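You operate a simulated robot arm through the tools that you are given. There is no shell and no other tool. Be economical: measure what you need, move in short steps, check, and stop when the job is done.

You run a simulated two-armed robot. Do the job below in one go: nothing can be reset, and whatever is moved stays where it is left.

## Task
Crate the orange and blue bottles and carry the crate to the sorting table.
Fine: one bottle a cell; carry with both hands, then raise the table's guard rail.
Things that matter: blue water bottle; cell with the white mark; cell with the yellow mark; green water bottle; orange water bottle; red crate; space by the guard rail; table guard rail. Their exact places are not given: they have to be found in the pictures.

Only the result counts: the job must be done as asked and must still hold three seconds after the hand-in. Knocking over, shifting, dropping, spilling or breaking anything else fails it.

## Robot
Two 7-joint arms with two-finger parallel grippers on one trunk, on a base that drives. Base frame: it is fixed to the floor where the robot stands at the start and does not move with it; the origin is under the middle of the robot, x ahead of it, y to its left, z up. Readings come in cm, rad, newtons and seconds.
The left shoulder is at the start at [7, 17.7, 117], the right one opposite. With the tool pointing down near the work surface each hand reaches from about 28 to 74 cm from the robot's upright axis, wherever it stands, measured 20 degrees to its own side. Places, roughly: cell with the white mark [60, 30, 90]; cell with the yellow mark [60, 50, 90]; red crate (30x20x13 cm) [60, 40, 90]; space by the guard rail [-70, -240, 70]; table guard rail [-70, -220, 60]. Payload 3.43 kg a hand.
The TCP of each hand is the grasp point between the finger pads, 3 cm short of the fingertips. In the tool frame z runs along the fingers and y along their closing line. Largest opening 9.4 cm; finger width 2.8, thickness 1; the body of the gripper, 5 by 9.6 cm, starts 5.5 cm behind the TCP.
Orientation is told as [roll, pitch, yaw] about the base's x, y, z axes, in that order, counted from this pose: with the fingers straight down and closing along the base's y, the tool's x points along the base's -x, its y along +y and its z along -z.

## Interface
- The arms move only by the tool nudge_tool. It takes "left_rows", "right_rows" or both (then of equal length, played together; a hand with none holds still); each is a list of rows, each an object (a shift or turn left out is 0, a gripper value left out holds the last) with "travel": the shift along the tool's x, y, z in cm, a list of three; "rotation": the turn, a rotation vector about the tool's x, y, z in rad, a list of three. In form: [{"travel": [tx, ty, tz], "rotation": [wx, wy, wz]}, ...]. A call has 1 to 20 rows; each row is the pose to reach, as a shift and turn from the pose commanded when the call began, along the tool's axes at that moment. "left_jaw" and "right_jaw" are, for a hand that has rows, the gripper command, from -1 (fully open) to 1 (shut), values between in proportion, set as the call begins (left out, the last holds). Each row takes 0.2 s and may step no farther than 5 cm and 0.15 rad from the row before; otherwise, or with a gripper value out of range, the whole call is refused. A pose out of reach is approached as far as the arm can. The call stops where the force on the tool passes 90 N (or 10 N more than at its start, if that is more) or the arm is blocked; 0.2 s more then pass. The fingers move at their own pace (about 15.3 cm/s each) and stop on an object; they squeeze with about 39 N. The grip force told is the motor's: it shows also when the fingers shut on nothing. Time passes only in rows, and 0.2 s behind the last, so rows that repeat a pose let the fingers close. The reply holds the time, the measured pose of the TCP, the force on the tool along the base axes, the opening and the grip force, in the units named above and with some noise, with the torque about the TCP (base axes, N m) and any sound that the robot's microphone picked up.
- Cameras (640 x 400 px; columns grow to the right, rows downward): "scene" is now at [11.29, 4.9, 147.06]; the picture's right is [0.61, -0.80, 0.00], its down [-0.58, -0.44, -0.69] and it looks along [0.55, 0.42, -0.73] (base axes); focal length 296 px, centre (320, 200). "left" rides on the left gripper at [7.6, -1.4, -10.2] in its tool frame; the picture's right is [0.18, 0.98, 0.00], its down [-0.75, 0.14, -0.64] and it looks along [-0.63, 0.12, 0.77] (tool axes); focal length 243 px, centre (320, 200). "right" rides on the right gripper at [7.6, 1.4, -10.3] in its tool frame; the picture's right is [-0.18, 0.98, 0.00], its down [-0.75, -0.14, -0.64] and it looks along [-0.63, -0.12, 0.77] (tool axes); focal length 243 px, centre (320, 200).
- snapshot(camera): a new picture of that camera. The clock stands still meanwhile.
- lift_body(by): slides the trunk up (or, below 0, down) by that many cm; the arms and the scene camera ride with it, the base frame stays. It gives what a move gives, with no picture.
- roll_base(legs): drives the robot by 1 to 6 legs, each [ahead, turn to the left] in cm and rad, along the robot's own axes; the way and the turn of a leg run together, so that a leg with both is an arc; at most 150 cm and 3.142 rad a leg. The arms and the cameras ride along, it lands a little off, and it stops where it bumps. It gives what a move gives.
- pan_tilt(pan, tilt): turns the head with the scene camera to pan (to the left, within 1.501 rad either way) and tilt (down, from -0.506 to 1.204), counted from straight ahead of the robot. It gives what a move gives.
- pixel_to_xyz(camera, pixels): there is no depth. For up to 12 entries [column, row, z] of the newest picture of that camera ("zoom" is the newest enlarged one), the place [x, y] in the base frame at which the ray of that pixel passes the height z, good to about 0.2 cm. The clock stands still meanwhile.
- close_up(camera, box): a new picture of the part [left, top, right, bottom] of that camera's present view, enlarged. The clock stands still meanwhile.
- close_job(): hands the job in; it is judged then, once.

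Work in short steps. Measure before you move; look again where a grasp or a placing could have gone wrong, and mend it. You have 80 turns and 62 pictures in all, those below and enlarged ones among them. Open the grippers and draw the arms clear of the work before you hand the job in, unless the task says otherwise; then end with one line.

The tools are called after "Call:" as a command line: name --argument value ..., lists and objects as JSON in quotes. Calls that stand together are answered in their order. nudge_tool: Moves the arms, as the interface text tells. Its arguments: {"type":"object","properties":{"left_rows":{"type":"array","items":{"type":"object","properties":{"travel":{"type":"array","items":{"type":"number"}},"rotation":{"type":"array","items":{"type":"number"}}}}},"left_jaw":{"type":"number"},"right_rows":{"type":"array","items":{"type":"object","properties":{"travel":{"type":"array","items":{"type":"number"}},"rotation":{"type":"array","items":{"type":"number"}}}}},"right_jaw":{"type":"number"}},"required":[]} The other tools are called the same way: lift_body (by) slides the trunk up or down; roll_base (legs) drives the base; pan_tilt (pan, tilt) turns the head that bears the scene camera; snapshot (camera) takes a picture; pixel_to_xyz (camera, pixels) gives the place at which the rays of pixels pass given heights; close_up (camera, box) takes an enlarged picture of a part of a camera's view; close_job () hands the job in.

At the start:

```text
clock: 0.0
left_tcp_pos: [33.32, 48.27, 116.61]
left_tool_rot: [-0.001, -0.001, -0.003]
left_ft_force: [1.1, -0.5, -1.1]
left_wrist_torque: [-0.02, 0.04, -0.03]
left_width: 9.4
left_gripper_force: 0.0
right_tcp_pos: [35.82, 1.87, 114.85]
right_tool_rot: [0.001, 0.001, 0.0]
right_ft_force: [0.6, -0.3, 0.0]
right_wrist_torque: [-0.01, 0.02, -0.02]
right_width: 9.44
right_gripper_force: 0.0
trunk travel left (down, up): [-75.0, 9.0]
robot x, y, heading: [-0.0, -0.22, -0.003]
head pan, tilt: [0.649, 0.813]
```

scene: 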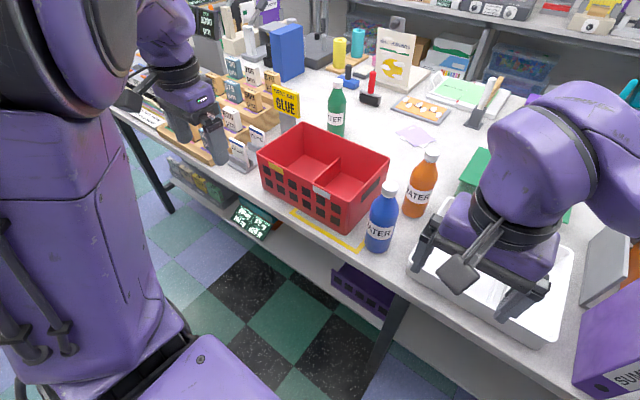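
right: 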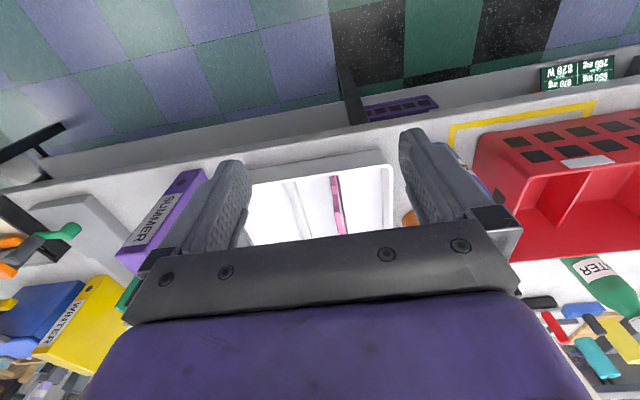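
left: 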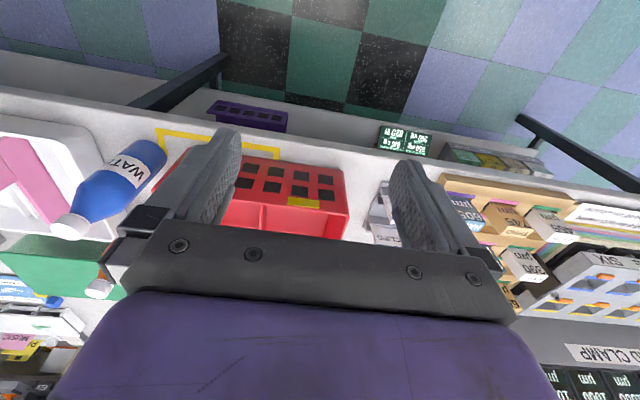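

I'll enlarge the crate and bottles area (scene columns 230-460, rows 70-270) to measure it.

Call:
close_up --camera "scene" --box '[230, 80, 470, 260]'

Call:
pixel_to_xyz --camera "scene" --pixels '[[378, 249, 80], [414, 213, 80], [390, 188, 100], [431, 155, 100], [334, 137, 80], [337, 83, 100]]'

```text
2.22 times, centred on (350, 170) of scene
```

zoom: 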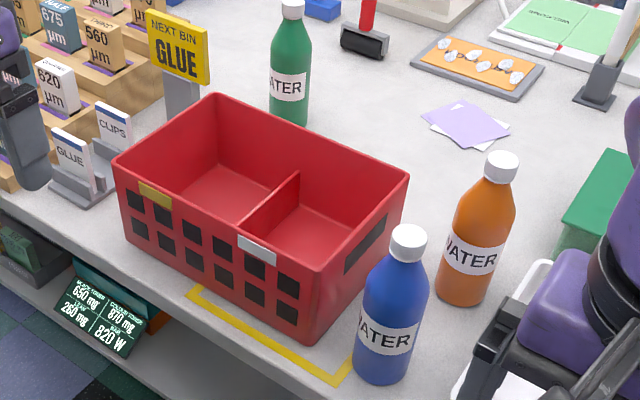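

```text
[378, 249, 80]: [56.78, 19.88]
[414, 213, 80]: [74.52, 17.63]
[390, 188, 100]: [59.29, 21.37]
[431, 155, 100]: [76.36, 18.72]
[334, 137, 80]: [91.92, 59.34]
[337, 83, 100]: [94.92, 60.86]
```

The rim corners in the zoom are at (115,160), (215,93), (409,172), (318,265); I solve for the height at which they span 30x20.

Call:
pixel_to_xyz --camera "zoom" --pixels '[[115, 160, 98], [215, 93, 98], [409, 174, 98], [318, 265, 98], [115, 160, 92], [318, 265, 92], [310, 344, 85], [310, 344, 79], [128, 229, 85], [128, 229, 79]]'

Call:
pixel_to_xyz --camera "zoom" --pixels '[[382, 380, 85], [382, 380, 79], [408, 236, 105], [408, 236, 100], [462, 300, 85], [502, 160, 105], [502, 160, 100], [155, 195, 95], [258, 250, 95]]'

```text
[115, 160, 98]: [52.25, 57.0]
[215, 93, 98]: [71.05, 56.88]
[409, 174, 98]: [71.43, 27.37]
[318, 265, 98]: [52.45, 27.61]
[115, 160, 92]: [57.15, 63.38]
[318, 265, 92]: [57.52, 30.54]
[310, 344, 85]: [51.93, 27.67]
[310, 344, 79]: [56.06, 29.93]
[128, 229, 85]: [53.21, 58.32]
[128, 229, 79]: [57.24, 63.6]
```

```text
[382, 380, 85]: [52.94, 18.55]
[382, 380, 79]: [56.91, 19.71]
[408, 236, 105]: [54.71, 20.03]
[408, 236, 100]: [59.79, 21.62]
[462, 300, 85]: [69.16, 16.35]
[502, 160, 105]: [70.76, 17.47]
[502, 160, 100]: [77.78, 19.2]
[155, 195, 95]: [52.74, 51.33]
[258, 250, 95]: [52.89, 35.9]
```

Rim height ≈ 97.8, table ≈ 84.9, crate spans about x 52-72, y 27-57. Now I look to the right for the sorting table, and down for the base clearance.

Call:
pan_tilt --pan -1.5 --tilt 0.45

Call:
snapshot --camera "scene"

Call:
pan_tilt --pan 0.2 --tilt 1.1

Call:
snapshot --camera "scene"

```text
clock: 2.0
left_tcp_pos: [33.36, 48.22, 116.51]
left_tool_rot: [-0.001, 0.0, -0.002]
left_ft_force: [-0.4, -0.3, -0.7]
left_wrist_torque: [0.0, 0.0, 0.01]
left_width: 9.42
left_gripper_force: 0.0
right_tcp_pos: [35.63, 1.85, 114.86]
right_tool_rot: [0.0, 0.0, 0.0]
right_ft_force: [1.0, 0.3, -0.8]
right_wrist_torque: [-0.04, 0.01, -0.01]
right_width: 9.4
right_gripper_force: 0.1
trunk travel left (down, up): [-75.0, 9.0]
robot x, y, heading: [-0.05, 0.15, 0.008]
head pan, tilt: [-1.499, 0.45]
```

```text
57 pictures are left
```

scene: 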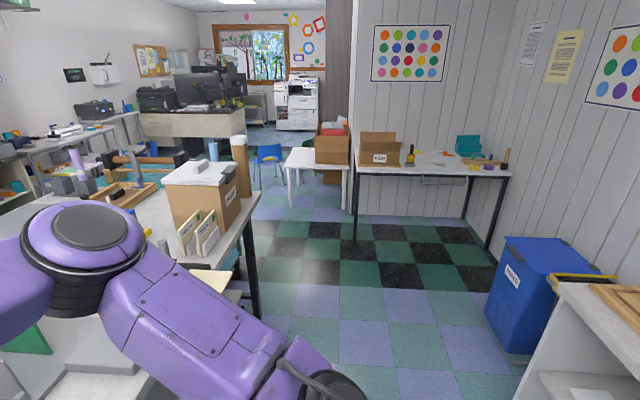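

```text
clock: 3.8
left_tcp_pos: [33.37, 48.23, 116.73]
left_tool_rot: [0.0, 0.0, -0.002]
left_ft_force: [-0.3, 0.6, 0.4]
left_wrist_torque: [0.01, 0.01, 0.0]
left_width: 9.43
left_gripper_force: 0.1
right_tcp_pos: [35.8, 1.83, 114.83]
right_tool_rot: [0.001, 0.001, 0.0]
right_ft_force: [-1.1, -0.2, 0.3]
right_wrist_torque: [-0.04, -0.01, 0.0]
right_width: 9.39
right_gripper_force: 0.1
trunk travel left (down, up): [-75.0, 9.0]
robot x, y, heading: [0.26, 0.1, 0.002]
head pan, tilt: [0.201, 1.1]
```

```text
56 pictures are left
```

scene: 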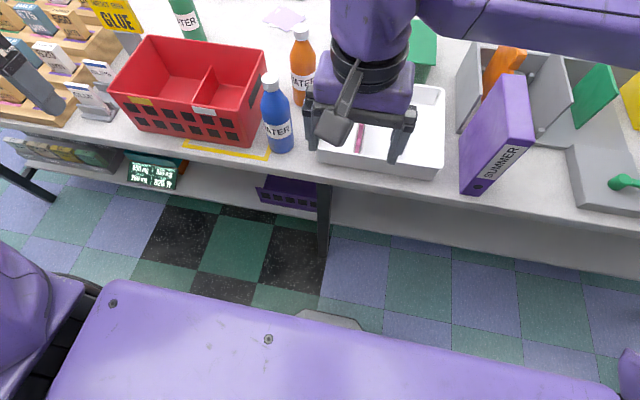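

The plate edge at row ~295 is the robot base front; I compute its place for some heights, plus the table front edge (250,163) and (500,205).

Call:
pixel_to_xyz --camera "scene" --pixels '[[200, 295, 30], [200, 295, 50], [330, 315, 5], [330, 315, 30], [110, 138, 85], [300, 178, 85], [600, 215, 85], [322, 255, 0], [250, 200, 40], [560, 345, 30]]'

Call:
close_up --camera "scene" --box '[240, 20, 400, 160]'

```text
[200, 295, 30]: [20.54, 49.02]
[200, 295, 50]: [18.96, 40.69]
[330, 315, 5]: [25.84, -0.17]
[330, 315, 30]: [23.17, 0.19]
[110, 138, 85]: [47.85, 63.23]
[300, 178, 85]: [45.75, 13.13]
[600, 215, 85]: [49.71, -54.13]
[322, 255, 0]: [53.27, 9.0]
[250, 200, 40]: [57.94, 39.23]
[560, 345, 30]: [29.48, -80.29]
```

```text
2.86 times, centred on (320, 90) of scene
```

zoom: 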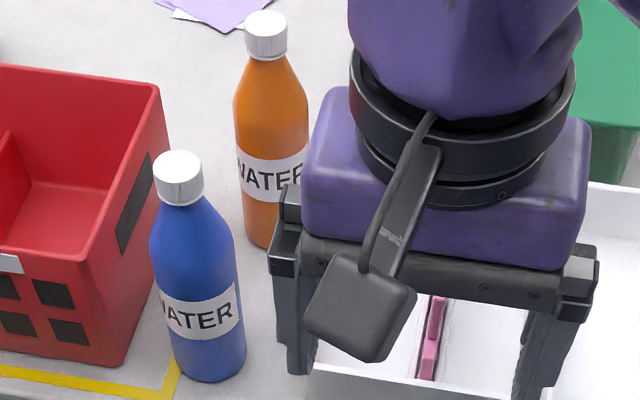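

The table's front edge is at x≈47 and the base front is ≤26. I'll turn 0.4 left and go 12 ahead, so both hands reach the bottles and both crate ends.

Call:
roll_base --legs '[[0, 0.4], [12, 0]]'

Call:
pan_tilt --pan 0.1 --tilt 0.85

Call:
snapshot --camera "scene"

```text
clock: 6.2
left_tcp_pos: [22.23, 62.3, 116.49]
left_tool_rot: [-0.001, -0.002, 0.408]
left_ft_force: [-0.4, -0.4, 0.4]
left_wrist_torque: [0.05, 0.0, 0.01]
left_width: 9.39
left_gripper_force: 0.2
right_tcp_pos: [42.93, 20.59, 114.87]
right_tool_rot: [0.001, -0.001, 0.411]
right_ft_force: [-0.4, -0.6, -0.1]
right_wrist_torque: [-0.01, 0.03, 0.03]
right_width: 9.39
right_gripper_force: 0.1
trunk travel left (down, up): [-75.0, 9.0]
robot x, y, heading: [10.72, 4.9, 0.409]
head pan, tilt: [0.201, 1.1]
```

```text
clock: 7.0
left_tcp_pos: [22.34, 62.46, 116.52]
left_tool_rot: [0.0, 0.0, 0.407]
left_ft_force: [-0.9, 0.9, 0.8]
left_wrist_torque: [-0.01, -0.02, -0.01]
left_width: 9.41
left_gripper_force: 0.0
right_tcp_pos: [43.08, 20.61, 114.81]
right_tool_rot: [-0.001, 0.002, 0.407]
right_ft_force: [0.1, -0.5, -0.1]
right_wrist_torque: [0.0, 0.01, 0.02]
right_width: 9.39
right_gripper_force: 0.0
trunk travel left (down, up): [-75.0, 9.0]
robot x, y, heading: [10.85, 4.38, 0.405]
head pan, tilt: [0.099, 0.85]
```

```text
54 pictures are left
```

scene: 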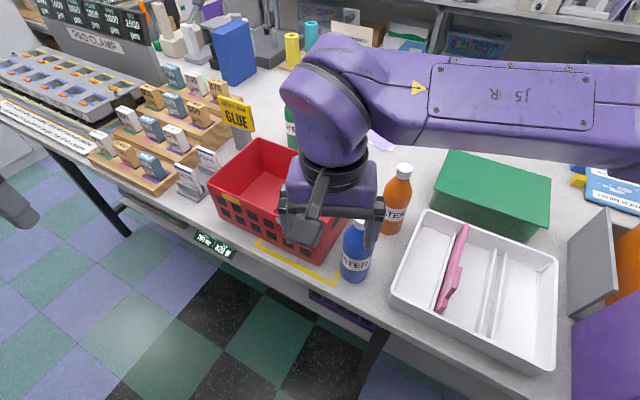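

The right arm hangs over the crate/blue bottle; I'll draw it to the right out of the way.

Call:
nudge_tool --right_rows '[{"travel": [1, -4.5, -0.5]}, {"travel": [2, -9, -1]}, {"travel": [3, -13.5, -1.5]}, {"travel": [4, -18, -2]}, {"travel": [5, -22.5, -2]}, {"travel": [6, -26, -2]}]'

Call:
snapshot --camera "scene"

Call:
close_up --camera "scene" --box '[190, 120, 430, 290]'

```text
clock: 8.4
left_tcp_pos: [22.33, 62.12, 116.6]
left_tool_rot: [0.001, -0.003, 0.409]
left_ft_force: [-0.2, -0.2, 0.7]
left_wrist_torque: [-0.02, 0.03, 0.02]
left_width: 9.38
left_gripper_force: 0.1
right_tcp_pos: [47.87, -5.9, 116.63]
right_tool_rot: [0.003, 0.002, 0.411]
right_ft_force: [0.2, -1.0, 0.4]
right_wrist_torque: [0.06, 0.04, 0.0]
right_width: 9.41
right_gripper_force: 0.1
trunk travel left (down, up): [-75.0, 9.0]
robot x, y, heading: [11.16, 4.81, 0.414]
head pan, tilt: [0.099, 0.85]
```

```text
53 pictures are left
```

scene: 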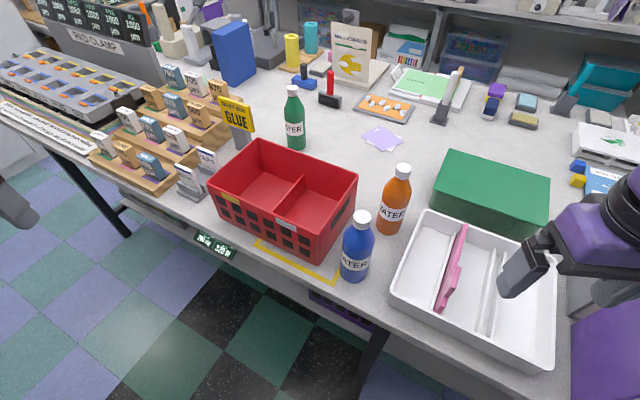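

```text
2.35 times, centred on (310, 205) of scene
```

zoom: 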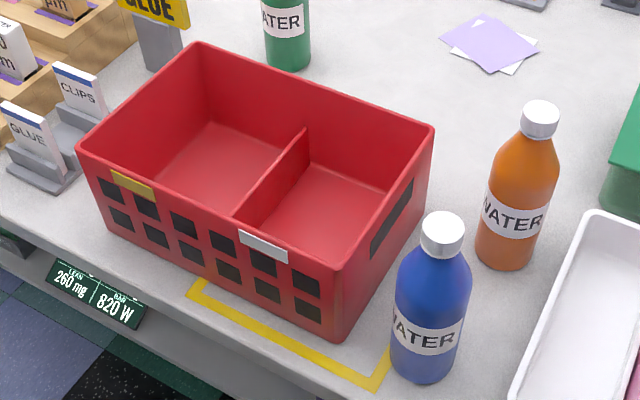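

Clear view now: blue cap top (442,224), orange cap top (541,112), rim corners (78,150), (197,44), (434,130), (340,268). I triangulate with this second viewpoint.

Call:
pixel_to_xyz --camera "zoom" --pixels '[[442, 224, 105], [442, 224, 103], [420, 381, 85], [541, 112, 105], [541, 112, 103], [505, 270, 85], [78, 150, 98], [197, 44, 98], [434, 130, 98], [340, 268, 98], [334, 340, 85], [307, 130, 98]]'

Call:
pixel_to_xyz --camera "zoom" --pixels '[[390, 345, 88], [459, 345, 88], [421, 240, 103], [463, 240, 103], [232, 216, 97], [132, 184, 97], [263, 246, 97], [290, 248, 86], [370, 200, 86], [213, 120, 86]]'

```text
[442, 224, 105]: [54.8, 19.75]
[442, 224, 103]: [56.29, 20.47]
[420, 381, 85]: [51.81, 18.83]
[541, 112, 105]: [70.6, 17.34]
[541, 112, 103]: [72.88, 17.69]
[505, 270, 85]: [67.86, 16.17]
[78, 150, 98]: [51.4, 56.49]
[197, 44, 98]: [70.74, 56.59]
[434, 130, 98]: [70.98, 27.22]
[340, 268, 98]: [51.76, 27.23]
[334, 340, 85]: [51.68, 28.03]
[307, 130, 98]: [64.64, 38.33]
```

```text
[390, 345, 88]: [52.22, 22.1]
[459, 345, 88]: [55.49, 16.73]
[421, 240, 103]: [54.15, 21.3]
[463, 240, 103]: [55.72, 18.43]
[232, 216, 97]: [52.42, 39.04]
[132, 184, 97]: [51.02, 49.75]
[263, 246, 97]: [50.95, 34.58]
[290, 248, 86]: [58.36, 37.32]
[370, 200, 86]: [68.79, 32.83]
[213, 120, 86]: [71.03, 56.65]
```

Blue stands at ≈(55.0,19.7), orange at ≈(70.7,17.2), tops ≈104.8, cap Ø≈3.3. I move the open left hand above the blue one at z≈116.

Call:
nudge_tool --left_rows '[{"travel": [-1.1, -4.3, 0]}, {"travel": [-2.2, -8.6, 0]}, {"travel": [-3.3, -12.9, 0]}, {"travel": [-4.4, -17.2, 0]}, {"travel": [-5.5, -21.5, 0]}, {"travel": [-6.6, -25.8, 0]}, {"travel": [-7.7, -30.1, 0]}, {"travel": [-8.8, -34.4, 0]}, {"travel": [-9.9, -38.7, 0]}, {"travel": [-11, -43, 0]}, {"travel": [-12.1, -47.4, 0]}, {"travel": [-13.2, -51.9, 0]}, {"travel": [-13.2, -51.9, 0]}]'

Call:
snapshot --camera "left"

Call:
snapshot --camera "scene"

```text
clock: 11.2
left_tcp_pos: [54.72, 19.67, 116.86]
left_tool_rot: [-0.001, -0.002, 0.41]
left_ft_force: [0.1, 0.0, -0.2]
left_wrist_torque: [-0.01, -0.05, -0.03]
left_width: 9.38
left_gripper_force: 0.1
left hand out of reach, approached as far as the arm can: row 3, 4, 5, 6, 7, 8, 9
right_tcp_pos: [47.75, -5.44, 116.7]
right_tool_rot: [-0.001, 0.0, 0.409]
right_ft_force: [-0.1, 0.8, -0.1]
right_wrist_torque: [-0.01, -0.04, -0.01]
right_width: 9.41
right_gripper_force: 0.0
trunk travel left (down, up): [-75.0, 9.0]
robot x, y, heading: [10.79, 4.8, 0.407]
head pan, tilt: [0.099, 0.85]
```

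```text
51 pictures are left
```

left: 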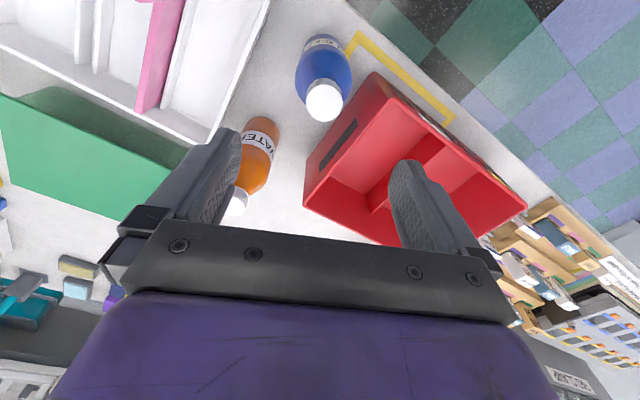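

```text
50 pictures are left
```

scene: 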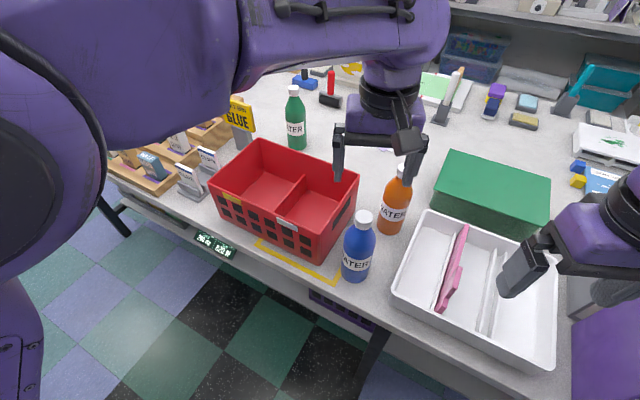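

The hand is over the blue bottle; the left camera shows the blue cap at (324,102) and orange cap at (237,205). I measure them as a cross check.

Call:
pixel_to_xyz --camera "left" --pixels '[[324, 103, 104.8], [324, 103, 103.5], [237, 203, 104.8], [316, 38, 85], [376, 76, 98], [304, 205, 98], [526, 207, 98]]'

Call:
close_up --camera "left" --box '[220, 20, 420, 145]'

```text
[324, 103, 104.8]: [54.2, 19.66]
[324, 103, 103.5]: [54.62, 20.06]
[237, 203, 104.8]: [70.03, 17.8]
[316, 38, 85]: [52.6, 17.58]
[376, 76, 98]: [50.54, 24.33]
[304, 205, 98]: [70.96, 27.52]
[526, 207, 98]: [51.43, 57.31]
```

```text
3.20 times, centred on (320, 82) of left
```

zoom: 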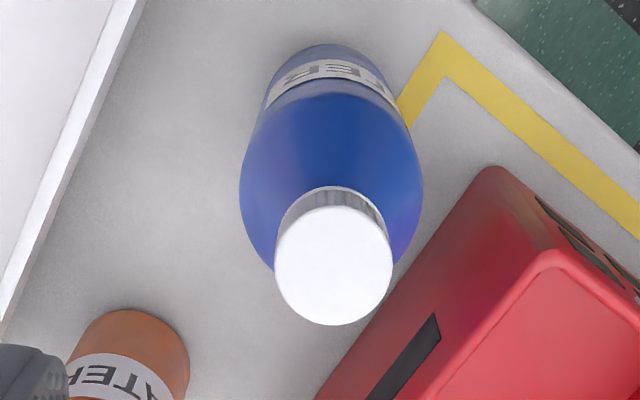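

The cap centre agrees to ±0.5 cm: about (54.5,19.7). I descend 11.9 so the pads surround just the cap.

Call:
nudge_tool --left_rows '[{"travel": [0.1, 0.1, 4]}, {"travel": [0.1, 0.1, 8]}, {"travel": [0.1, 0.1, 10.5]}, {"travel": [0.1, 0.1, 11.9]}, {"travel": [0.1, 0.1, 11.9]}]'

Call:
snapshot --camera "left"

Call:
close_up --camera "scene" --box '[290, 120, 450, 290]'

```text
clock: 12.4
left_tcp_pos: [55.11, 20.15, 105.79]
left_tool_rot: [-0.021, -0.013, 0.418]
left_ft_force: [-0.3, -2.0, 0.7]
left_wrist_torque: [-0.01, 0.01, -0.01]
left_width: 9.4
left_gripper_force: 0.0
right_tcp_pos: [47.91, -5.56, 116.57]
right_tool_rot: [0.001, 0.0, 0.41]
right_ft_force: [0.1, 0.5, 0.6]
right_wrist_torque: [0.01, 0.02, 0.03]
right_width: 9.4
right_gripper_force: 0.1
trunk travel left (down, up): [-75.0, 9.0]
robot x, y, heading: [10.82, 4.67, 0.407]
head pan, tilt: [0.099, 0.85]
```

```text
48 pictures are left
```

left: 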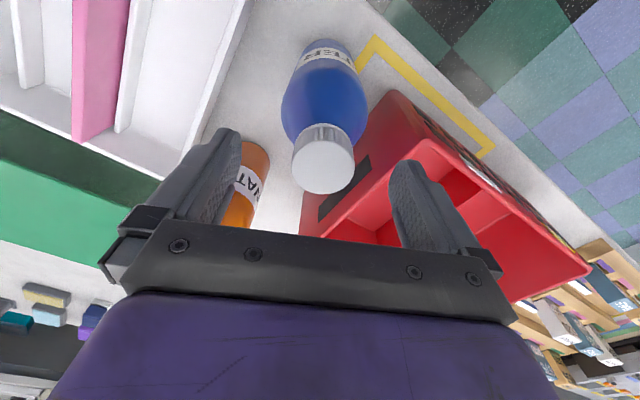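

```text
2.35 times, centred on (370, 205) of scene
```

zoom: 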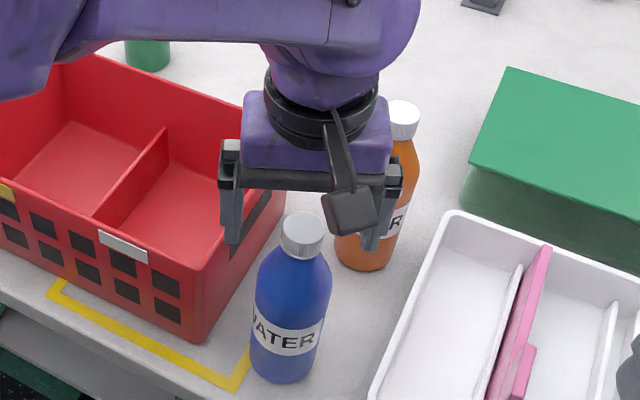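

The cap top is at (323,167) in the left camera; I check its offset from the TCP.

Call:
pixel_to_xyz --camera "left" --pixels '[[323, 167, 105.5], [323, 167, 105], [323, 167, 104.5], [323, 167, 104]]'

Call:
pixel_to_xyz --camera "zoom" --pixels '[[302, 224, 105.5], [302, 224, 105], [302, 224, 104.5], [404, 112, 105]]'

```text
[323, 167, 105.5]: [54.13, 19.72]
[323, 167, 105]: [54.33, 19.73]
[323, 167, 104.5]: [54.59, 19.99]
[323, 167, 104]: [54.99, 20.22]
```

```text
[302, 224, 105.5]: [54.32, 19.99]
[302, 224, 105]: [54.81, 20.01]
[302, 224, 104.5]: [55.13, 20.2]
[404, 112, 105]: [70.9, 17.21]
```

Cap centre ≈(54.6,19.9), top≈105; shift back 0.5 and a bit down, then look at the reading.

Call:
nudge_tool --left_rows '[{"travel": [0.5, 0, 0.2]}, {"travel": [0.5, 0, 0.2]}, {"travel": [0.5, 0, 0.2]}]'

```text
clock: 13.2
left_tcp_pos: [54.54, 20.01, 105.1]
left_tool_rot: [-0.02, -0.002, 0.421]
left_ft_force: [0.4, -0.2, -0.1]
left_wrist_torque: [-0.01, -0.02, -0.01]
left_width: 9.41
left_gripper_force: 0.0
right_tcp_pos: [47.95, -5.64, 116.67]
right_tool_rot: [0.001, 0.002, 0.408]
right_ft_force: [0.0, -0.2, -0.2]
right_wrist_torque: [0.01, 0.03, 0.0]
right_width: 9.4
right_gripper_force: 0.1
trunk travel left (down, up): [-75.0, 9.0]
robot x, y, heading: [11.29, 5.0, 0.41]
head pan, tilt: [0.099, 0.85]
```

Positioned at the cap; lower 0.3 and shut the left jaw.

Call:
nudge_tool --left_rows '[{"travel": [0, 0, 0.3]}, {"travel": [0, 0, 0.3]}, {"travel": [0, 0, 0.3]}, {"travel": [0, 0, 0.3]}]' --left_jaw 1

Call:
snapshot --camera "left"

```text
clock: 14.2
left_tcp_pos: [54.58, 19.98, 105.09]
left_tool_rot: [-0.023, -0.006, 0.422]
left_ft_force: [-0.7, -3.3, 6.2]
left_wrist_torque: [-0.22, 0.32, 0.07]
left_width: 3.38
left_gripper_force: 39.0
right_tcp_pos: [47.82, -5.65, 116.58]
right_tool_rot: [0.001, 0.0, 0.409]
right_ft_force: [-0.1, -0.3, -0.2]
right_wrist_torque: [-0.02, 0.02, 0.0]
right_width: 9.39
right_gripper_force: 0.0
trunk travel left (down, up): [-75.0, 9.0]
robot x, y, heading: [10.99, 5.05, 0.408]
head pan, tilt: [0.099, 0.85]
```

```text
46 pictures are left
```

left: 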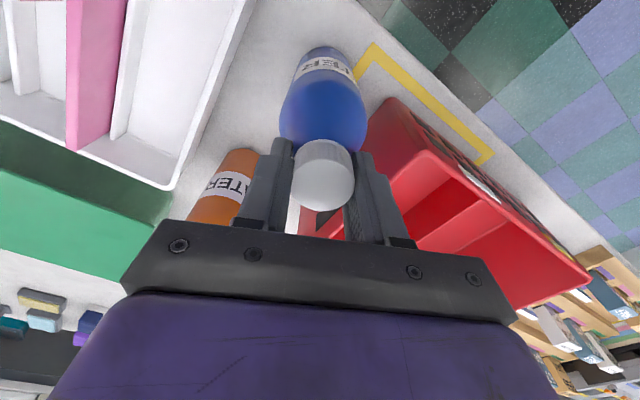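

Cap held (3.38 cm, 39 N). Lift 16 cm straight up.

Call:
nudge_tool --left_rows '[{"travel": [0, 0, -2]}, {"travel": [0, 0, -5]}, {"travel": [0, 0, -8]}, {"travel": [0, 0, -11]}, {"travel": [0, 0, -14]}, {"travel": [0, 0, -16.2]}, {"travel": [0, 0, -16.2]}]'

Call:
snapshot --camera "scene"

```text
clock: 15.8
left_tcp_pos: [54.28, 19.78, 120.11]
left_tool_rot: [0.002, 0.002, 0.409]
left_ft_force: [0.6, -0.7, -4.3]
left_wrist_torque: [-0.01, -0.02, 0.03]
left_width: 3.29
left_gripper_force: 39.2
right_tcp_pos: [48.05, -5.65, 116.6]
right_tool_rot: [0.0, 0.002, 0.411]
right_ft_force: [-0.4, 0.4, 0.4]
right_wrist_torque: [0.0, 0.0, 0.0]
right_width: 9.4
right_gripper_force: 0.1
trunk travel left (down, up): [-75.0, 9.0]
robot x, y, heading: [10.75, 4.59, 0.412]
head pan, tilt: [0.099, 0.85]
```

```text
45 pictures are left
```

scene: 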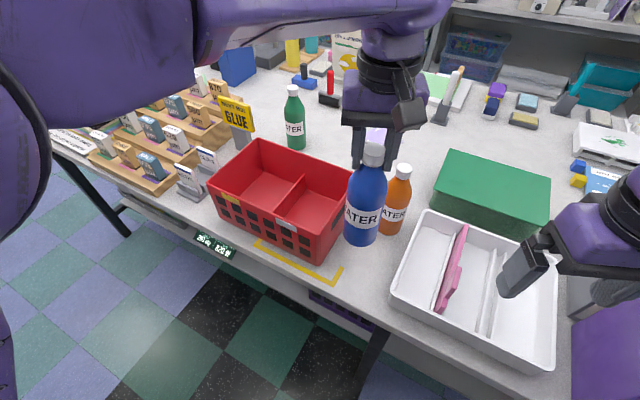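

Held firmly, bottle bottom at ≈100. Raise 1.5 more and move over the yellow cell at (61.5,48).

Call:
nudge_tool --left_rows '[{"travel": [0, 0, -2]}, {"travel": [-2.5, 3.3, -2]}, {"travel": [-5, 6.6, -2]}, {"travel": [-7.6, 9.9, -2]}, {"travel": [-10.2, 13.2, -2]}, {"travel": [-12.7, 16.5, -2]}, {"travel": [-15.3, 19.8, -2]}, {"travel": [-17.8, 23, -2]}, {"travel": [-17.8, 23, -2]}, {"travel": [-17.8, 23, -2]}]'

Call:
snapshot --camera "scene"

```text
clock: 18.0
left_tcp_pos: [61.65, 48.04, 122.42]
left_tool_rot: [0.003, 0.0, 0.41]
left_ft_force: [-0.1, 0.8, -4.1]
left_wrist_torque: [0.0, -0.01, 0.01]
left_width: 3.3
left_gripper_force: 39.0
right_tcp_pos: [47.88, -5.63, 116.67]
right_tool_rot: [0.003, 0.003, 0.408]
right_ft_force: [0.4, 0.7, 0.2]
right_wrist_torque: [-0.02, -0.04, 0.03]
right_width: 9.41
right_gripper_force: 0.1
trunk travel left (down, up): [-75.0, 9.0]
robot x, y, heading: [10.94, 5.08, 0.409]
head pan, tilt: [0.099, 0.85]
```

```text
44 pictures are left
```

scene: 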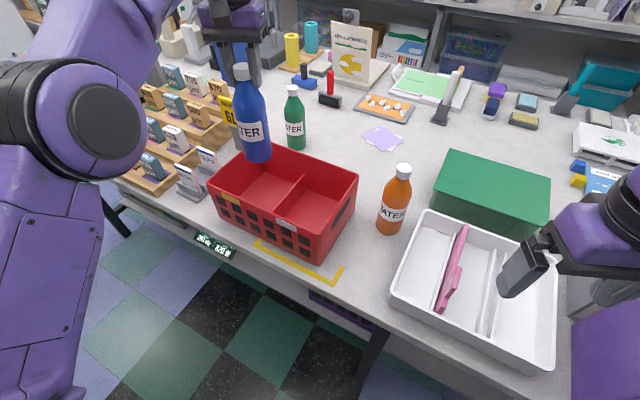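

TCP reads (61.65,48.04), over the yellow cell. Lower 15.5, leaving the last bit to be done by feel.

Call:
nudge_tool --left_rows '[{"travel": [0, 0, 3]}, {"travel": [0, 0, 6]}, {"travel": [0, 0, 9]}, {"travel": [0, 0, 12]}, {"travel": [0, 0, 14.5]}, {"travel": [0, 0, 15.8]}, {"travel": [0, 0, 15.8]}]'

Call:
close_up --camera "scene" --box '[170, 90, 410, 270]'

```text
clock: 19.6
left_tcp_pos: [61.8, 48.17, 106.66]
left_tool_rot: [0.002, -0.001, 0.409]
left_ft_force: [0.6, -0.7, -3.9]
left_wrist_torque: [0.02, -0.05, -0.02]
left_width: 3.25
left_gripper_force: 39.1
right_tcp_pos: [47.99, -5.62, 116.71]
right_tool_rot: [0.002, 0.002, 0.41]
right_ft_force: [-0.7, 0.1, -0.6]
right_wrist_torque: [0.03, 0.03, -0.03]
right_width: 9.41
right_gripper_force: 0.0
trunk travel left (down, up): [-75.0, 9.0]
robot x, y, heading: [10.85, 4.79, 0.407]
head pan, tilt: [0.099, 0.85]
```

```text
2.22 times, centred on (290, 180) of scene
```

zoom: 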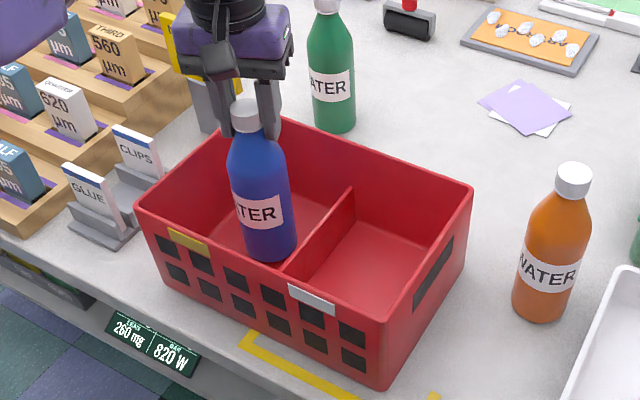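

Blue is in the left cell without contact. Lower 0.7 more and read the force.

Call:
nudge_tool --left_rows '[{"travel": [0, 0, 0.4]}, {"travel": [0, 0, 0.7]}, {"travel": [0, 0, 0.7]}]'

```text
clock: 20.4
left_tcp_pos: [61.86, 47.99, 105.87]
left_tool_rot: [0.001, 0.0, 0.408]
left_ft_force: [-0.1, 0.2, -4.3]
left_wrist_torque: [0.01, -0.01, 0.0]
left_width: 3.28
left_gripper_force: 38.4
right_tcp_pos: [48.01, -5.56, 116.54]
right_tool_rot: [0.0, 0.001, 0.41]
right_ft_force: [-0.2, -0.2, 0.4]
right_wrist_torque: [-0.02, -0.01, -0.03]
right_width: 9.38
right_gripper_force: 0.0
trunk travel left (down, up): [-75.0, 9.0]
robot x, y, heading: [10.69, 4.87, 0.407]
head pan, tilt: [0.099, 0.85]
```

No contact yet (4.3 N is the bottle's weight); lower 0.4 more.

Call:
nudge_tool --left_rows '[{"travel": [0, 0, 0.2]}, {"travel": [0, 0, 0.4]}, {"travel": [0, 0, 0.4]}]'

```text
clock: 21.2
left_tcp_pos: [61.75, 47.9, 105.91]
left_tool_rot: [0.001, -0.008, 0.411]
left_ft_force: [-0.4, 3.8, 17.3]
left_wrist_torque: [0.14, -0.21, 0.03]
left_width: 3.26
left_gripper_force: 38.9
right_tcp_pos: [47.74, -5.73, 116.72]
right_tool_rot: [0.003, -0.002, 0.409]
right_ft_force: [-0.1, -0.6, -0.4]
right_wrist_torque: [-0.02, -0.01, 0.01]
right_width: 9.42
right_gripper_force: 0.1
trunk travel left (down, up): [-75.0, 9.0]
robot x, y, heading: [10.97, 4.64, 0.408]
head pan, tilt: [0.099, 0.85]
```

It stands on the crate floor (17 N up). Ease up 0.3 and open.

Call:
nudge_tool --left_rows '[{"travel": [0, 0, -0.3]}, {"travel": [0, 0, -0.3]}]'

Call:
nudge_tool --left_rows '[{"travel": [0, 0, 0]}, {"travel": [0, 0, 0]}, {"travel": [0, 0, -2]}, {"travel": [0, 0, -6]}, {"travel": [0, 0, -10]}, {"travel": [0, 0, -12]}]' --left_jaw -1

Call:
snapshot --camera "scene"

```text
clock: 21.8
left_tcp_pos: [61.61, 47.88, 105.84]
left_tool_rot: [0.0, -0.002, 0.408]
left_ft_force: [0.5, 3.2, 13.8]
left_wrist_torque: [0.24, -0.16, 0.08]
left_width: 3.24
left_gripper_force: 39.2
right_tcp_pos: [47.8, -5.7, 116.76]
right_tool_rot: [-0.001, 0.0, 0.411]
right_ft_force: [-0.6, -0.3, 0.4]
right_wrist_torque: [-0.01, 0.01, 0.02]
right_width: 9.4
right_gripper_force: 0.0
trunk travel left (down, up): [-75.0, 9.0]
robot x, y, heading: [10.61, 4.72, 0.407]
head pan, tilt: [0.099, 0.85]
```

```text
clock: 23.2
left_tcp_pos: [61.64, 47.99, 117.66]
left_tool_rot: [0.0, -0.001, 0.408]
left_ft_force: [0.7, 0.6, 0.3]
left_wrist_torque: [-0.03, 0.0, -0.01]
left_width: 9.41
left_gripper_force: 0.0
right_tcp_pos: [48.02, -5.62, 116.66]
right_tool_rot: [0.002, 0.003, 0.41]
right_ft_force: [0.2, -0.7, -0.1]
right_wrist_torque: [0.0, -0.03, 0.0]
right_width: 9.38
right_gripper_force: 0.1
trunk travel left (down, up): [-75.0, 9.0]
robot x, y, heading: [10.87, 4.65, 0.405]
head pan, tilt: [0.099, 0.85]
```

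```text
42 pictures are left
```

scene: 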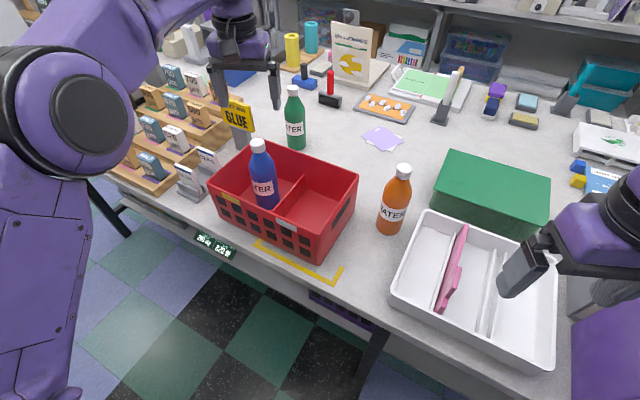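

Blue stands well in the yellow-mark cell. Move the left hand aside and bring the right hand above the orange bottle (70.6,17.3).

Call:
nudge_tool --left_rows '[{"travel": [0, 1.5, -1]}, {"travel": [0, 3, -2]}, {"travel": [0, 4.5, -3]}, {"travel": [0, 6, -4]}, {"travel": [0, 8, -4]}, {"travel": [0, 10, -4]}, {"travel": [0, 12, -4]}, {"travel": [0, 14, -4]}, {"travel": [0, 14, -4]}]' --right_rows '[{"travel": [-3.8, 1.5, 0]}, {"travel": [-7.5, 3, 0]}, {"travel": [-11.2, 4.5, 0]}, {"travel": [-15, 6, 0]}, {"travel": [-18.8, 7.5, 0]}, {"travel": [-22.5, 9, 0]}, {"travel": [-26.2, 10.5, 0]}, {"travel": [-29.9, 12, 0]}, {"travel": [-29.9, 12, 0]}]'

Call:
snapshot --camera "right"

Call:
pixel_to_xyz --camera "right" --pixels '[[320, 100, 105]]'

```text
clock: 25.2
left_tcp_pos: [56.12, 60.78, 121.67]
left_tool_rot: [0.001, 0.003, 0.411]
left_ft_force: [0.0, 0.8, -0.7]
left_wrist_torque: [-0.01, 0.03, 0.02]
left_width: 9.43
left_gripper_force: 0.1
right_tcp_pos: [66.33, 12.87, 116.25]
right_tool_rot: [-0.001, 0.001, 0.411]
right_ft_force: [0.4, 0.7, -0.1]
right_wrist_torque: [-0.01, -0.01, -0.04]
right_width: 9.41
right_gripper_force: 0.1
right hand out of reach, approached as far as the arm can: row 7, 8, 9
trunk travel left (down, up): [-75.0, 9.0]
robot x, y, heading: [10.87, 4.88, 0.411]
head pan, tilt: [0.099, 0.85]
```

```text
41 pictures are left
```

right: 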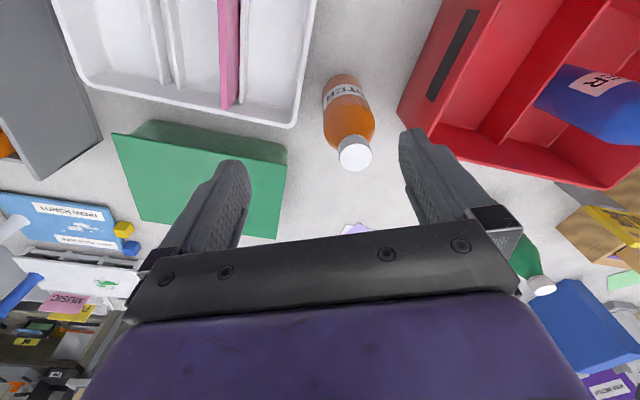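

```text
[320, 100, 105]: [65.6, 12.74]
```

The right arm stopped short at (66.3,12.9). Its cap target is at (355,153) in its camera. I'll try going lower first (tips still above 107) and then ahead.

Call:
nudge_tool --right_rows '[{"travel": [1, 0, 2.5]}, {"travel": [1, 0, 5]}, {"travel": [-0.5, 0, 5]}, {"travel": [-2, 0.2, 5]}, {"travel": [-2, 0.2, 5]}]'

Call:
pixel_to_xyz --camera "right" --pixels '[[355, 152, 105]]'

```text
clock: 26.4
left_tcp_pos: [56.11, 60.81, 121.65]
left_tool_rot: [0.0, -0.002, 0.407]
left_ft_force: [0.4, 0.3, 0.3]
left_wrist_torque: [0.01, 0.0, -0.02]
left_width: 9.39
left_gripper_force: 0.2
right_tcp_pos: [68.12, 14.07, 111.66]
right_tool_rot: [0.001, 0.002, 0.41]
right_ft_force: [-0.1, 0.0, -0.3]
right_wrist_torque: [-0.02, -0.01, -0.01]
right_width: 9.37
right_gripper_force: 0.1
trunk travel left (down, up): [-75.0, 9.0]
robot x, y, heading: [10.5, 4.91, 0.404]
head pan, tilt: [0.099, 0.85]
```

```text
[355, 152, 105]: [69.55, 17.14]
```

Reach grows when lower, so I raise the trunk 9 cm to gain room at height, then look.

Call:
lift_body --by 9

Call:
nudge_tool --right_rows '[{"travel": [-1, 0.7, 3]}, {"travel": [-2.2, 1.4, 6]}, {"travel": [-3.2, 2.2, 9]}, {"travel": [-3.2, 2.2, 9]}]'

Call:
snapshot --camera "right"

```text
clock: 27.6
left_tcp_pos: [56.04, 60.65, 130.62]
left_tool_rot: [0.001, 0.001, 0.41]
left_ft_force: [0.5, -0.7, 0.1]
left_wrist_torque: [0.04, 0.0, -0.01]
left_width: 9.4
left_gripper_force: 0.1
right_tcp_pos: [68.2, 14.14, 120.63]
right_tool_rot: [0.002, 0.001, 0.408]
right_ft_force: [-0.6, -0.2, 0.5]
right_wrist_torque: [0.01, 0.02, -0.02]
right_width: 9.4
right_gripper_force: 0.1
trunk travel left (down, up): [-84.0, 0.0]
robot x, y, heading: [11.0, 4.82, 0.412]
head pan, tilt: [0.099, 0.85]
```

```text
clock: 28.6
left_tcp_pos: [55.93, 60.83, 130.6]
left_tool_rot: [0.001, 0.001, 0.408]
left_ft_force: [-0.5, -0.6, -0.1]
left_wrist_torque: [0.02, 0.01, 0.03]
left_width: 9.4
left_gripper_force: 0.0
right_tcp_pos: [70.17, 17.36, 111.68]
right_tool_rot: [0.001, 0.0, 0.41]
right_ft_force: [-0.1, -0.1, 0.0]
right_wrist_torque: [0.02, -0.01, 0.01]
right_width: 9.39
right_gripper_force: 0.0
trunk travel left (down, up): [-84.0, 0.0]
robot x, y, heading: [10.58, 4.81, 0.405]
head pan, tilt: [0.099, 0.85]
```

```text
40 pictures are left
```

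right: 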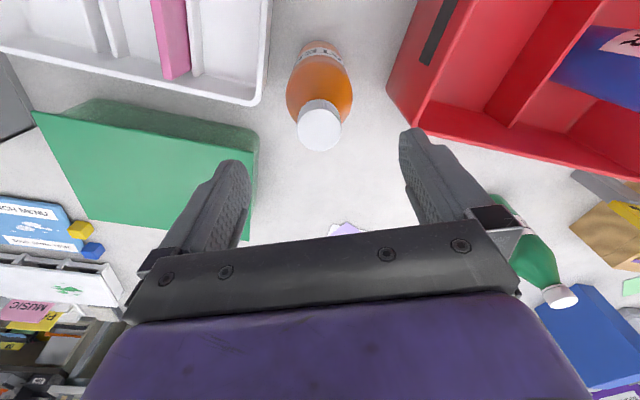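

The orange cap top at (320,128) lies right under the TCP (predicted row 134). Descend 6.8 and close.

Call:
nudge_tool --right_rows '[{"travel": [0.3, 0, 3]}, {"travel": [0.3, 0, 5.5]}, {"travel": [0.3, 0, 6.8]}, {"travel": [0.3, 0, 6.8]}]'

Call:
nudge_tool --right_rows '[{"travel": [0, 0, 0]}, {"travel": [0, 0, 0]}, {"travel": [0, 0, 0]}, {"travel": [0, 0, 0]}]' --right_jaw 1

Call:
snapshot --camera "right"

```text
clock: 29.6
left_tcp_pos: [56.12, 60.78, 130.58]
left_tool_rot: [-0.001, -0.001, 0.409]
left_ft_force: [0.0, 0.0, -0.6]
left_wrist_torque: [0.01, -0.01, -0.01]
left_width: 9.39
left_gripper_force: 0.1
right_tcp_pos: [70.0, 17.32, 104.88]
right_tool_rot: [-0.001, 0.003, 0.41]
right_ft_force: [-1.1, -0.5, 0.3]
right_wrist_torque: [-0.01, -0.02, 0.01]
right_width: 9.41
right_gripper_force: 0.1
trunk travel left (down, up): [-84.0, 0.0]
robot x, y, heading: [10.92, 4.78, 0.41]
head pan, tilt: [0.099, 0.85]
```

```text
clock: 30.6
left_tcp_pos: [56.17, 60.72, 130.67]
left_tool_rot: [0.001, -0.001, 0.41]
left_ft_force: [-0.1, -0.7, 0.0]
left_wrist_torque: [-0.03, -0.01, 0.0]
left_width: 9.4
left_gripper_force: 0.0
right_tcp_pos: [70.05, 17.32, 104.9]
right_tool_rot: [0.0, 0.001, 0.41]
right_ft_force: [-0.3, 0.3, 0.8]
right_wrist_torque: [-0.01, 0.0, -0.03]
right_width: 3.07
right_gripper_force: 38.7
trunk travel left (down, up): [-84.0, 0.0]
robot x, y, heading: [11.24, 5.08, 0.409]
head pan, tilt: [0.099, 0.85]
```

```text
39 pictures are left
```

right: 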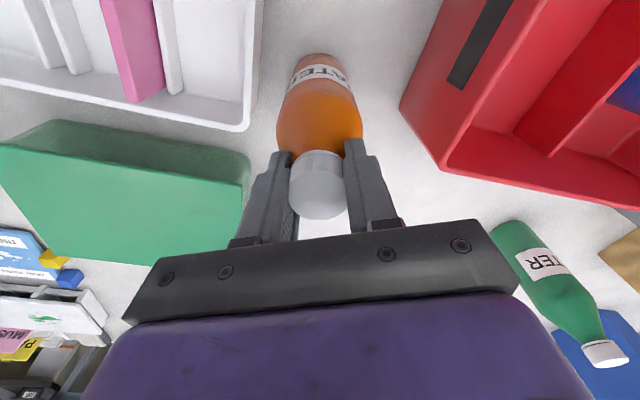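

Gripped the orange cap (3.07 cm, 39 N). Lift 4 first and check that it holds.

Call:
nudge_tool --right_rows '[{"travel": [0, 0, -2]}, {"travel": [0, 0, -4]}, {"travel": [0, 0, -4]}]'

Call:
close_up --camera "right" --box '[240, 40, 400, 240]'

```text
clock: 31.4
left_tcp_pos: [56.09, 60.76, 130.7]
left_tool_rot: [0.002, 0.001, 0.408]
left_ft_force: [-0.8, -0.2, -1.3]
left_wrist_torque: [0.03, 0.04, 0.02]
left_width: 9.41
left_gripper_force: 0.2
right_tcp_pos: [70.07, 17.32, 108.85]
right_tool_rot: [0.002, 0.002, 0.41]
right_ft_force: [0.8, 0.4, -4.2]
right_wrist_torque: [0.01, 0.0, -0.01]
right_width: 3.07
right_gripper_force: 39.4
trunk travel left (down, up): [-84.0, 0.0]
robot x, y, heading: [10.91, 4.75, 0.404]
head pan, tilt: [0.099, 0.85]
```

```text
2.00 times, centred on (320, 140) of right
```

zoom: 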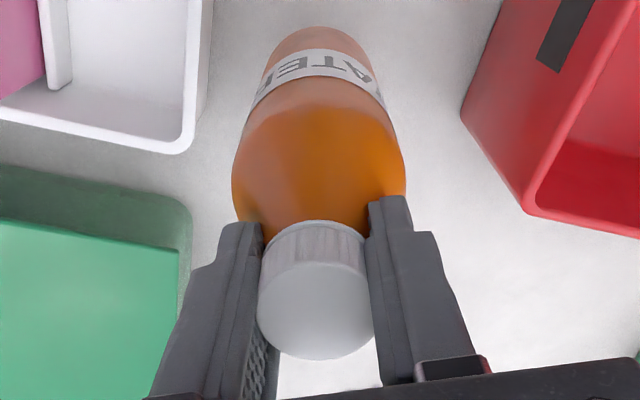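

Firm and upright. Raise another 13.

Call:
nudge_tool --right_rows '[{"travel": [0, 0, -3]}, {"travel": [0, 0, -6]}, {"travel": [0, 0, -9]}, {"travel": [0, 0, -11]}, {"travel": [0, 0, -12.8]}, {"travel": [0, 0, -12.8]}]'

```text
clock: 32.8
left_tcp_pos: [56.22, 60.84, 130.6]
left_tool_rot: [0.0, 0.0, 0.408]
left_ft_force: [-0.3, -0.2, -0.4]
left_wrist_torque: [0.02, -0.04, -0.01]
left_width: 9.39
left_gripper_force: 0.1
right_tcp_pos: [70.19, 17.28, 119.65]
right_tool_rot: [0.001, -0.002, 0.404]
right_ft_force: [-0.3, 0.4, -5.2]
right_wrist_torque: [0.0, 0.01, 0.03]
right_width: 3.05
right_gripper_force: 39.1
right hand out of reach, approached as far as the arm can: row 4, 5, 6
trunk travel left (down, up): [-84.0, 0.0]
robot x, y, heading: [10.69, 5.07, 0.409]
head pan, tilt: [0.099, 0.85]
```

The reach limit is at z≈119.7 here. Turning the base ~0.35 left would swing the bottle right over the white cell; I first check the base clearance to the table leg.

Call:
pan_tilt --pan -0.5 --tilt 1.2

Call:
snapshot --camera "scene"

```text
clock: 33.8
left_tcp_pos: [56.12, 60.82, 130.65]
left_tool_rot: [-0.001, 0.0, 0.408]
left_ft_force: [-0.2, -0.3, 0.9]
left_wrist_torque: [-0.01, -0.01, -0.01]
left_width: 9.4
left_gripper_force: 0.0
right_tcp_pos: [70.16, 17.34, 119.63]
right_tool_rot: [0.002, -0.002, 0.403]
right_ft_force: [-0.4, 0.0, -5.2]
right_wrist_torque: [0.02, -0.02, -0.01]
right_width: 3.06
right_gripper_force: 39.6
trunk travel left (down, up): [-84.0, 0.0]
robot x, y, heading: [10.76, 4.8, 0.414]
head pan, tilt: [-0.499, 1.201]
```

```text
37 pictures are left
```

scene: 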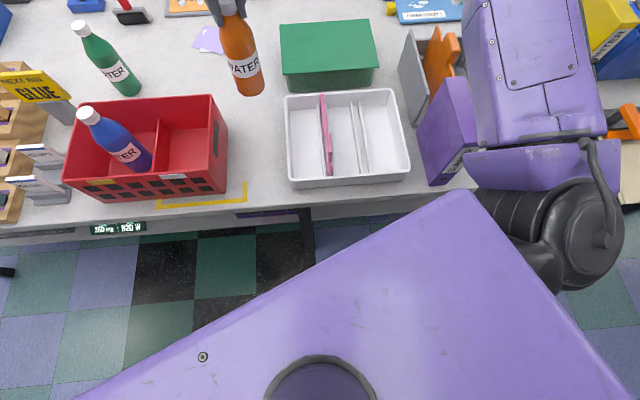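

I locate the plate corner (460,195) for several possible heights.

Call:
pixel_to_xyz --camera "scene" --pixels '[[460, 195, 126], [460, 195, 110], [460, 195, 90], [460, 195, 40], [203, 356, 126], [203, 356, 90], [203, 356, 40], [320, 380, 126], [320, 380, 40], [310, 255, 20], [310, 255, 0]]'

```text
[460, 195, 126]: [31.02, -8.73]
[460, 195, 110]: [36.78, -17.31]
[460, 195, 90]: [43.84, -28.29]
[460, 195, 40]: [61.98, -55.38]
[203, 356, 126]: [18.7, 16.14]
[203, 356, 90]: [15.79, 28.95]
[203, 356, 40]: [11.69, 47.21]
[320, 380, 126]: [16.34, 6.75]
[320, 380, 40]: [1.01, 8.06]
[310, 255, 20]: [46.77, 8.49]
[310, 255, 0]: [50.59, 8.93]
```

That plate is the shoulder bracket (z≈126), above the table, so it's no concern. I pull the bottle back a bit and raise it, pull the left hand in slightly too.

Call:
nudge_tool --right_rows '[{"travel": [3, 0, 0]}, {"travel": [3, 0, -2]}, {"travel": [3, 0, -2]}]'

Call:
pan_tilt --pan 0.1 --tilt 0.95

```text
clock: 34.6
left_tcp_pos: [56.22, 60.95, 130.43]
left_tool_rot: [-0.001, 0.004, 0.409]
left_ft_force: [0.2, 0.4, -0.9]
left_wrist_torque: [-0.01, 0.01, -0.03]
left_width: 9.43
left_gripper_force: 0.1
right_tcp_pos: [67.42, 16.41, 121.58]
right_tool_rot: [-0.001, 0.002, 0.409]
right_ft_force: [0.7, 0.1, -4.7]
right_wrist_torque: [0.01, 0.0, 0.02]
right_width: 3.07
right_gripper_force: 38.8
trunk travel left (down, up): [-84.0, 0.0]
robot x, y, heading: [10.55, 4.5, 0.404]
head pan, tilt: [-0.499, 1.201]
```

```text
clock: 35.6
left_tcp_pos: [56.24, 60.92, 130.69]
left_tool_rot: [0.0, -0.001, 0.409]
left_ft_force: [-0.7, 0.1, -0.3]
left_wrist_torque: [0.01, 0.01, -0.04]
left_width: 9.4
left_gripper_force: 0.1
right_tcp_pos: [67.37, 16.24, 121.71]
right_tool_rot: [0.002, 0.003, 0.408]
right_ft_force: [0.0, 0.5, -3.8]
right_wrist_torque: [-0.01, 0.01, 0.02]
right_width: 3.04
right_gripper_force: 39.1
trunk travel left (down, up): [-84.0, 0.0]
robot x, y, heading: [10.77, 4.84, 0.406]
head pan, tilt: [0.099, 0.949]
```

Bottle bottom at ≈101.7. Turn the base left 0.37 to bring it over the white cell.

Call:
roll_base --legs '[[0, 0.37]]'

Call:
snapshot --camera "scene"

```text
clock: 37.2
left_tcp_pos: [32.38, 73.49, 130.55]
left_tool_rot: [0.001, 0.002, 0.787]
left_ft_force: [0.4, 0.1, 0.8]
left_wrist_torque: [0.02, -0.03, -0.03]
left_width: 9.43
left_gripper_force: 0.1
right_tcp_pos: [59.13, 36.2, 121.77]
right_tool_rot: [0.002, 0.001, 0.79]
right_ft_force: [0.2, -0.5, -3.4]
right_wrist_torque: [0.0, -0.01, 0.0]
right_width: 3.06
right_gripper_force: 39.5
trunk travel left (down, up): [-84.0, 0.0]
robot x, y, heading: [10.63, 4.68, 0.789]
head pan, tilt: [0.099, 0.949]
```

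```text
36 pictures are left
```

scene: 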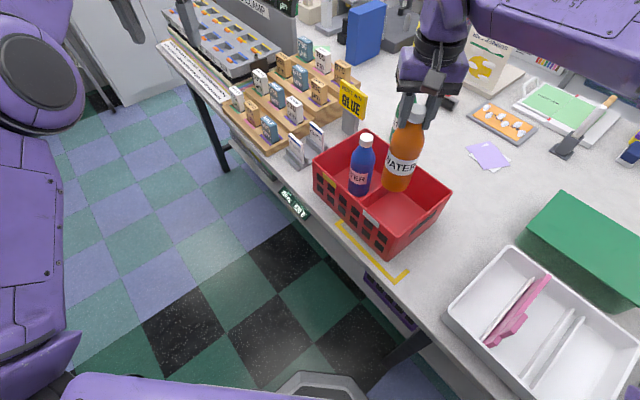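

Nearly there: TCP (59.1,36.2). Shift to (61.4,36) and lower 15.3.

Call:
nudge_tool --right_rows '[{"travel": [-1.5, -1.8, 0]}, {"travel": [-1.5, -1.8, 3]}, {"travel": [-1.5, -1.8, 6]}, {"travel": [-1.5, -1.8, 9]}, {"travel": [-1.5, -1.8, 12]}, {"travel": [-1.5, -1.8, 14]}, {"travel": [-1.5, -1.8, 15.4]}, {"travel": [-1.5, -1.8, 15.4]}]'

Call:
close_up --camera "scene" --box '[280, 90, 480, 270]'

```text
clock: 39.0
left_tcp_pos: [32.35, 73.67, 130.65]
left_tool_rot: [0.001, 0.0, 0.787]
left_ft_force: [0.1, 0.7, -0.4]
left_wrist_torque: [0.01, 0.01, 0.02]
left_width: 9.4
left_gripper_force: 0.2
right_tcp_pos: [61.63, 36.12, 106.34]
right_tool_rot: [0.0, 0.002, 0.789]
right_ft_force: [-0.2, 0.1, -3.7]
right_wrist_torque: [0.02, -0.04, 0.03]
right_width: 3.0
right_gripper_force: 39.7
right hand out of reach, approached as far as the arm can: row 1
trunk travel left (down, up): [-84.0, 0.0]
robot x, y, heading: [10.93, 4.85, 0.784]
head pan, tilt: [0.099, 0.949]
```

```text
2.22 times, centred on (380, 180) of scene
```

zoom: 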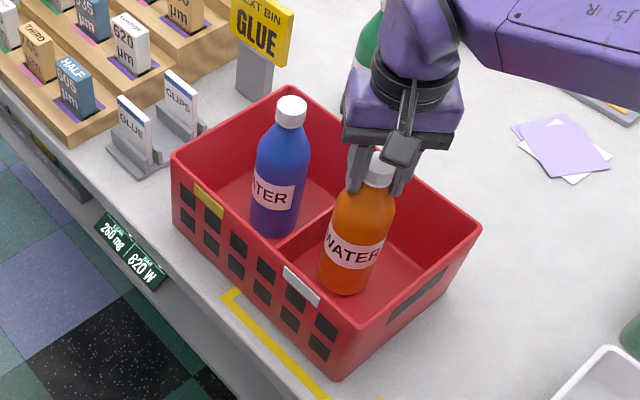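

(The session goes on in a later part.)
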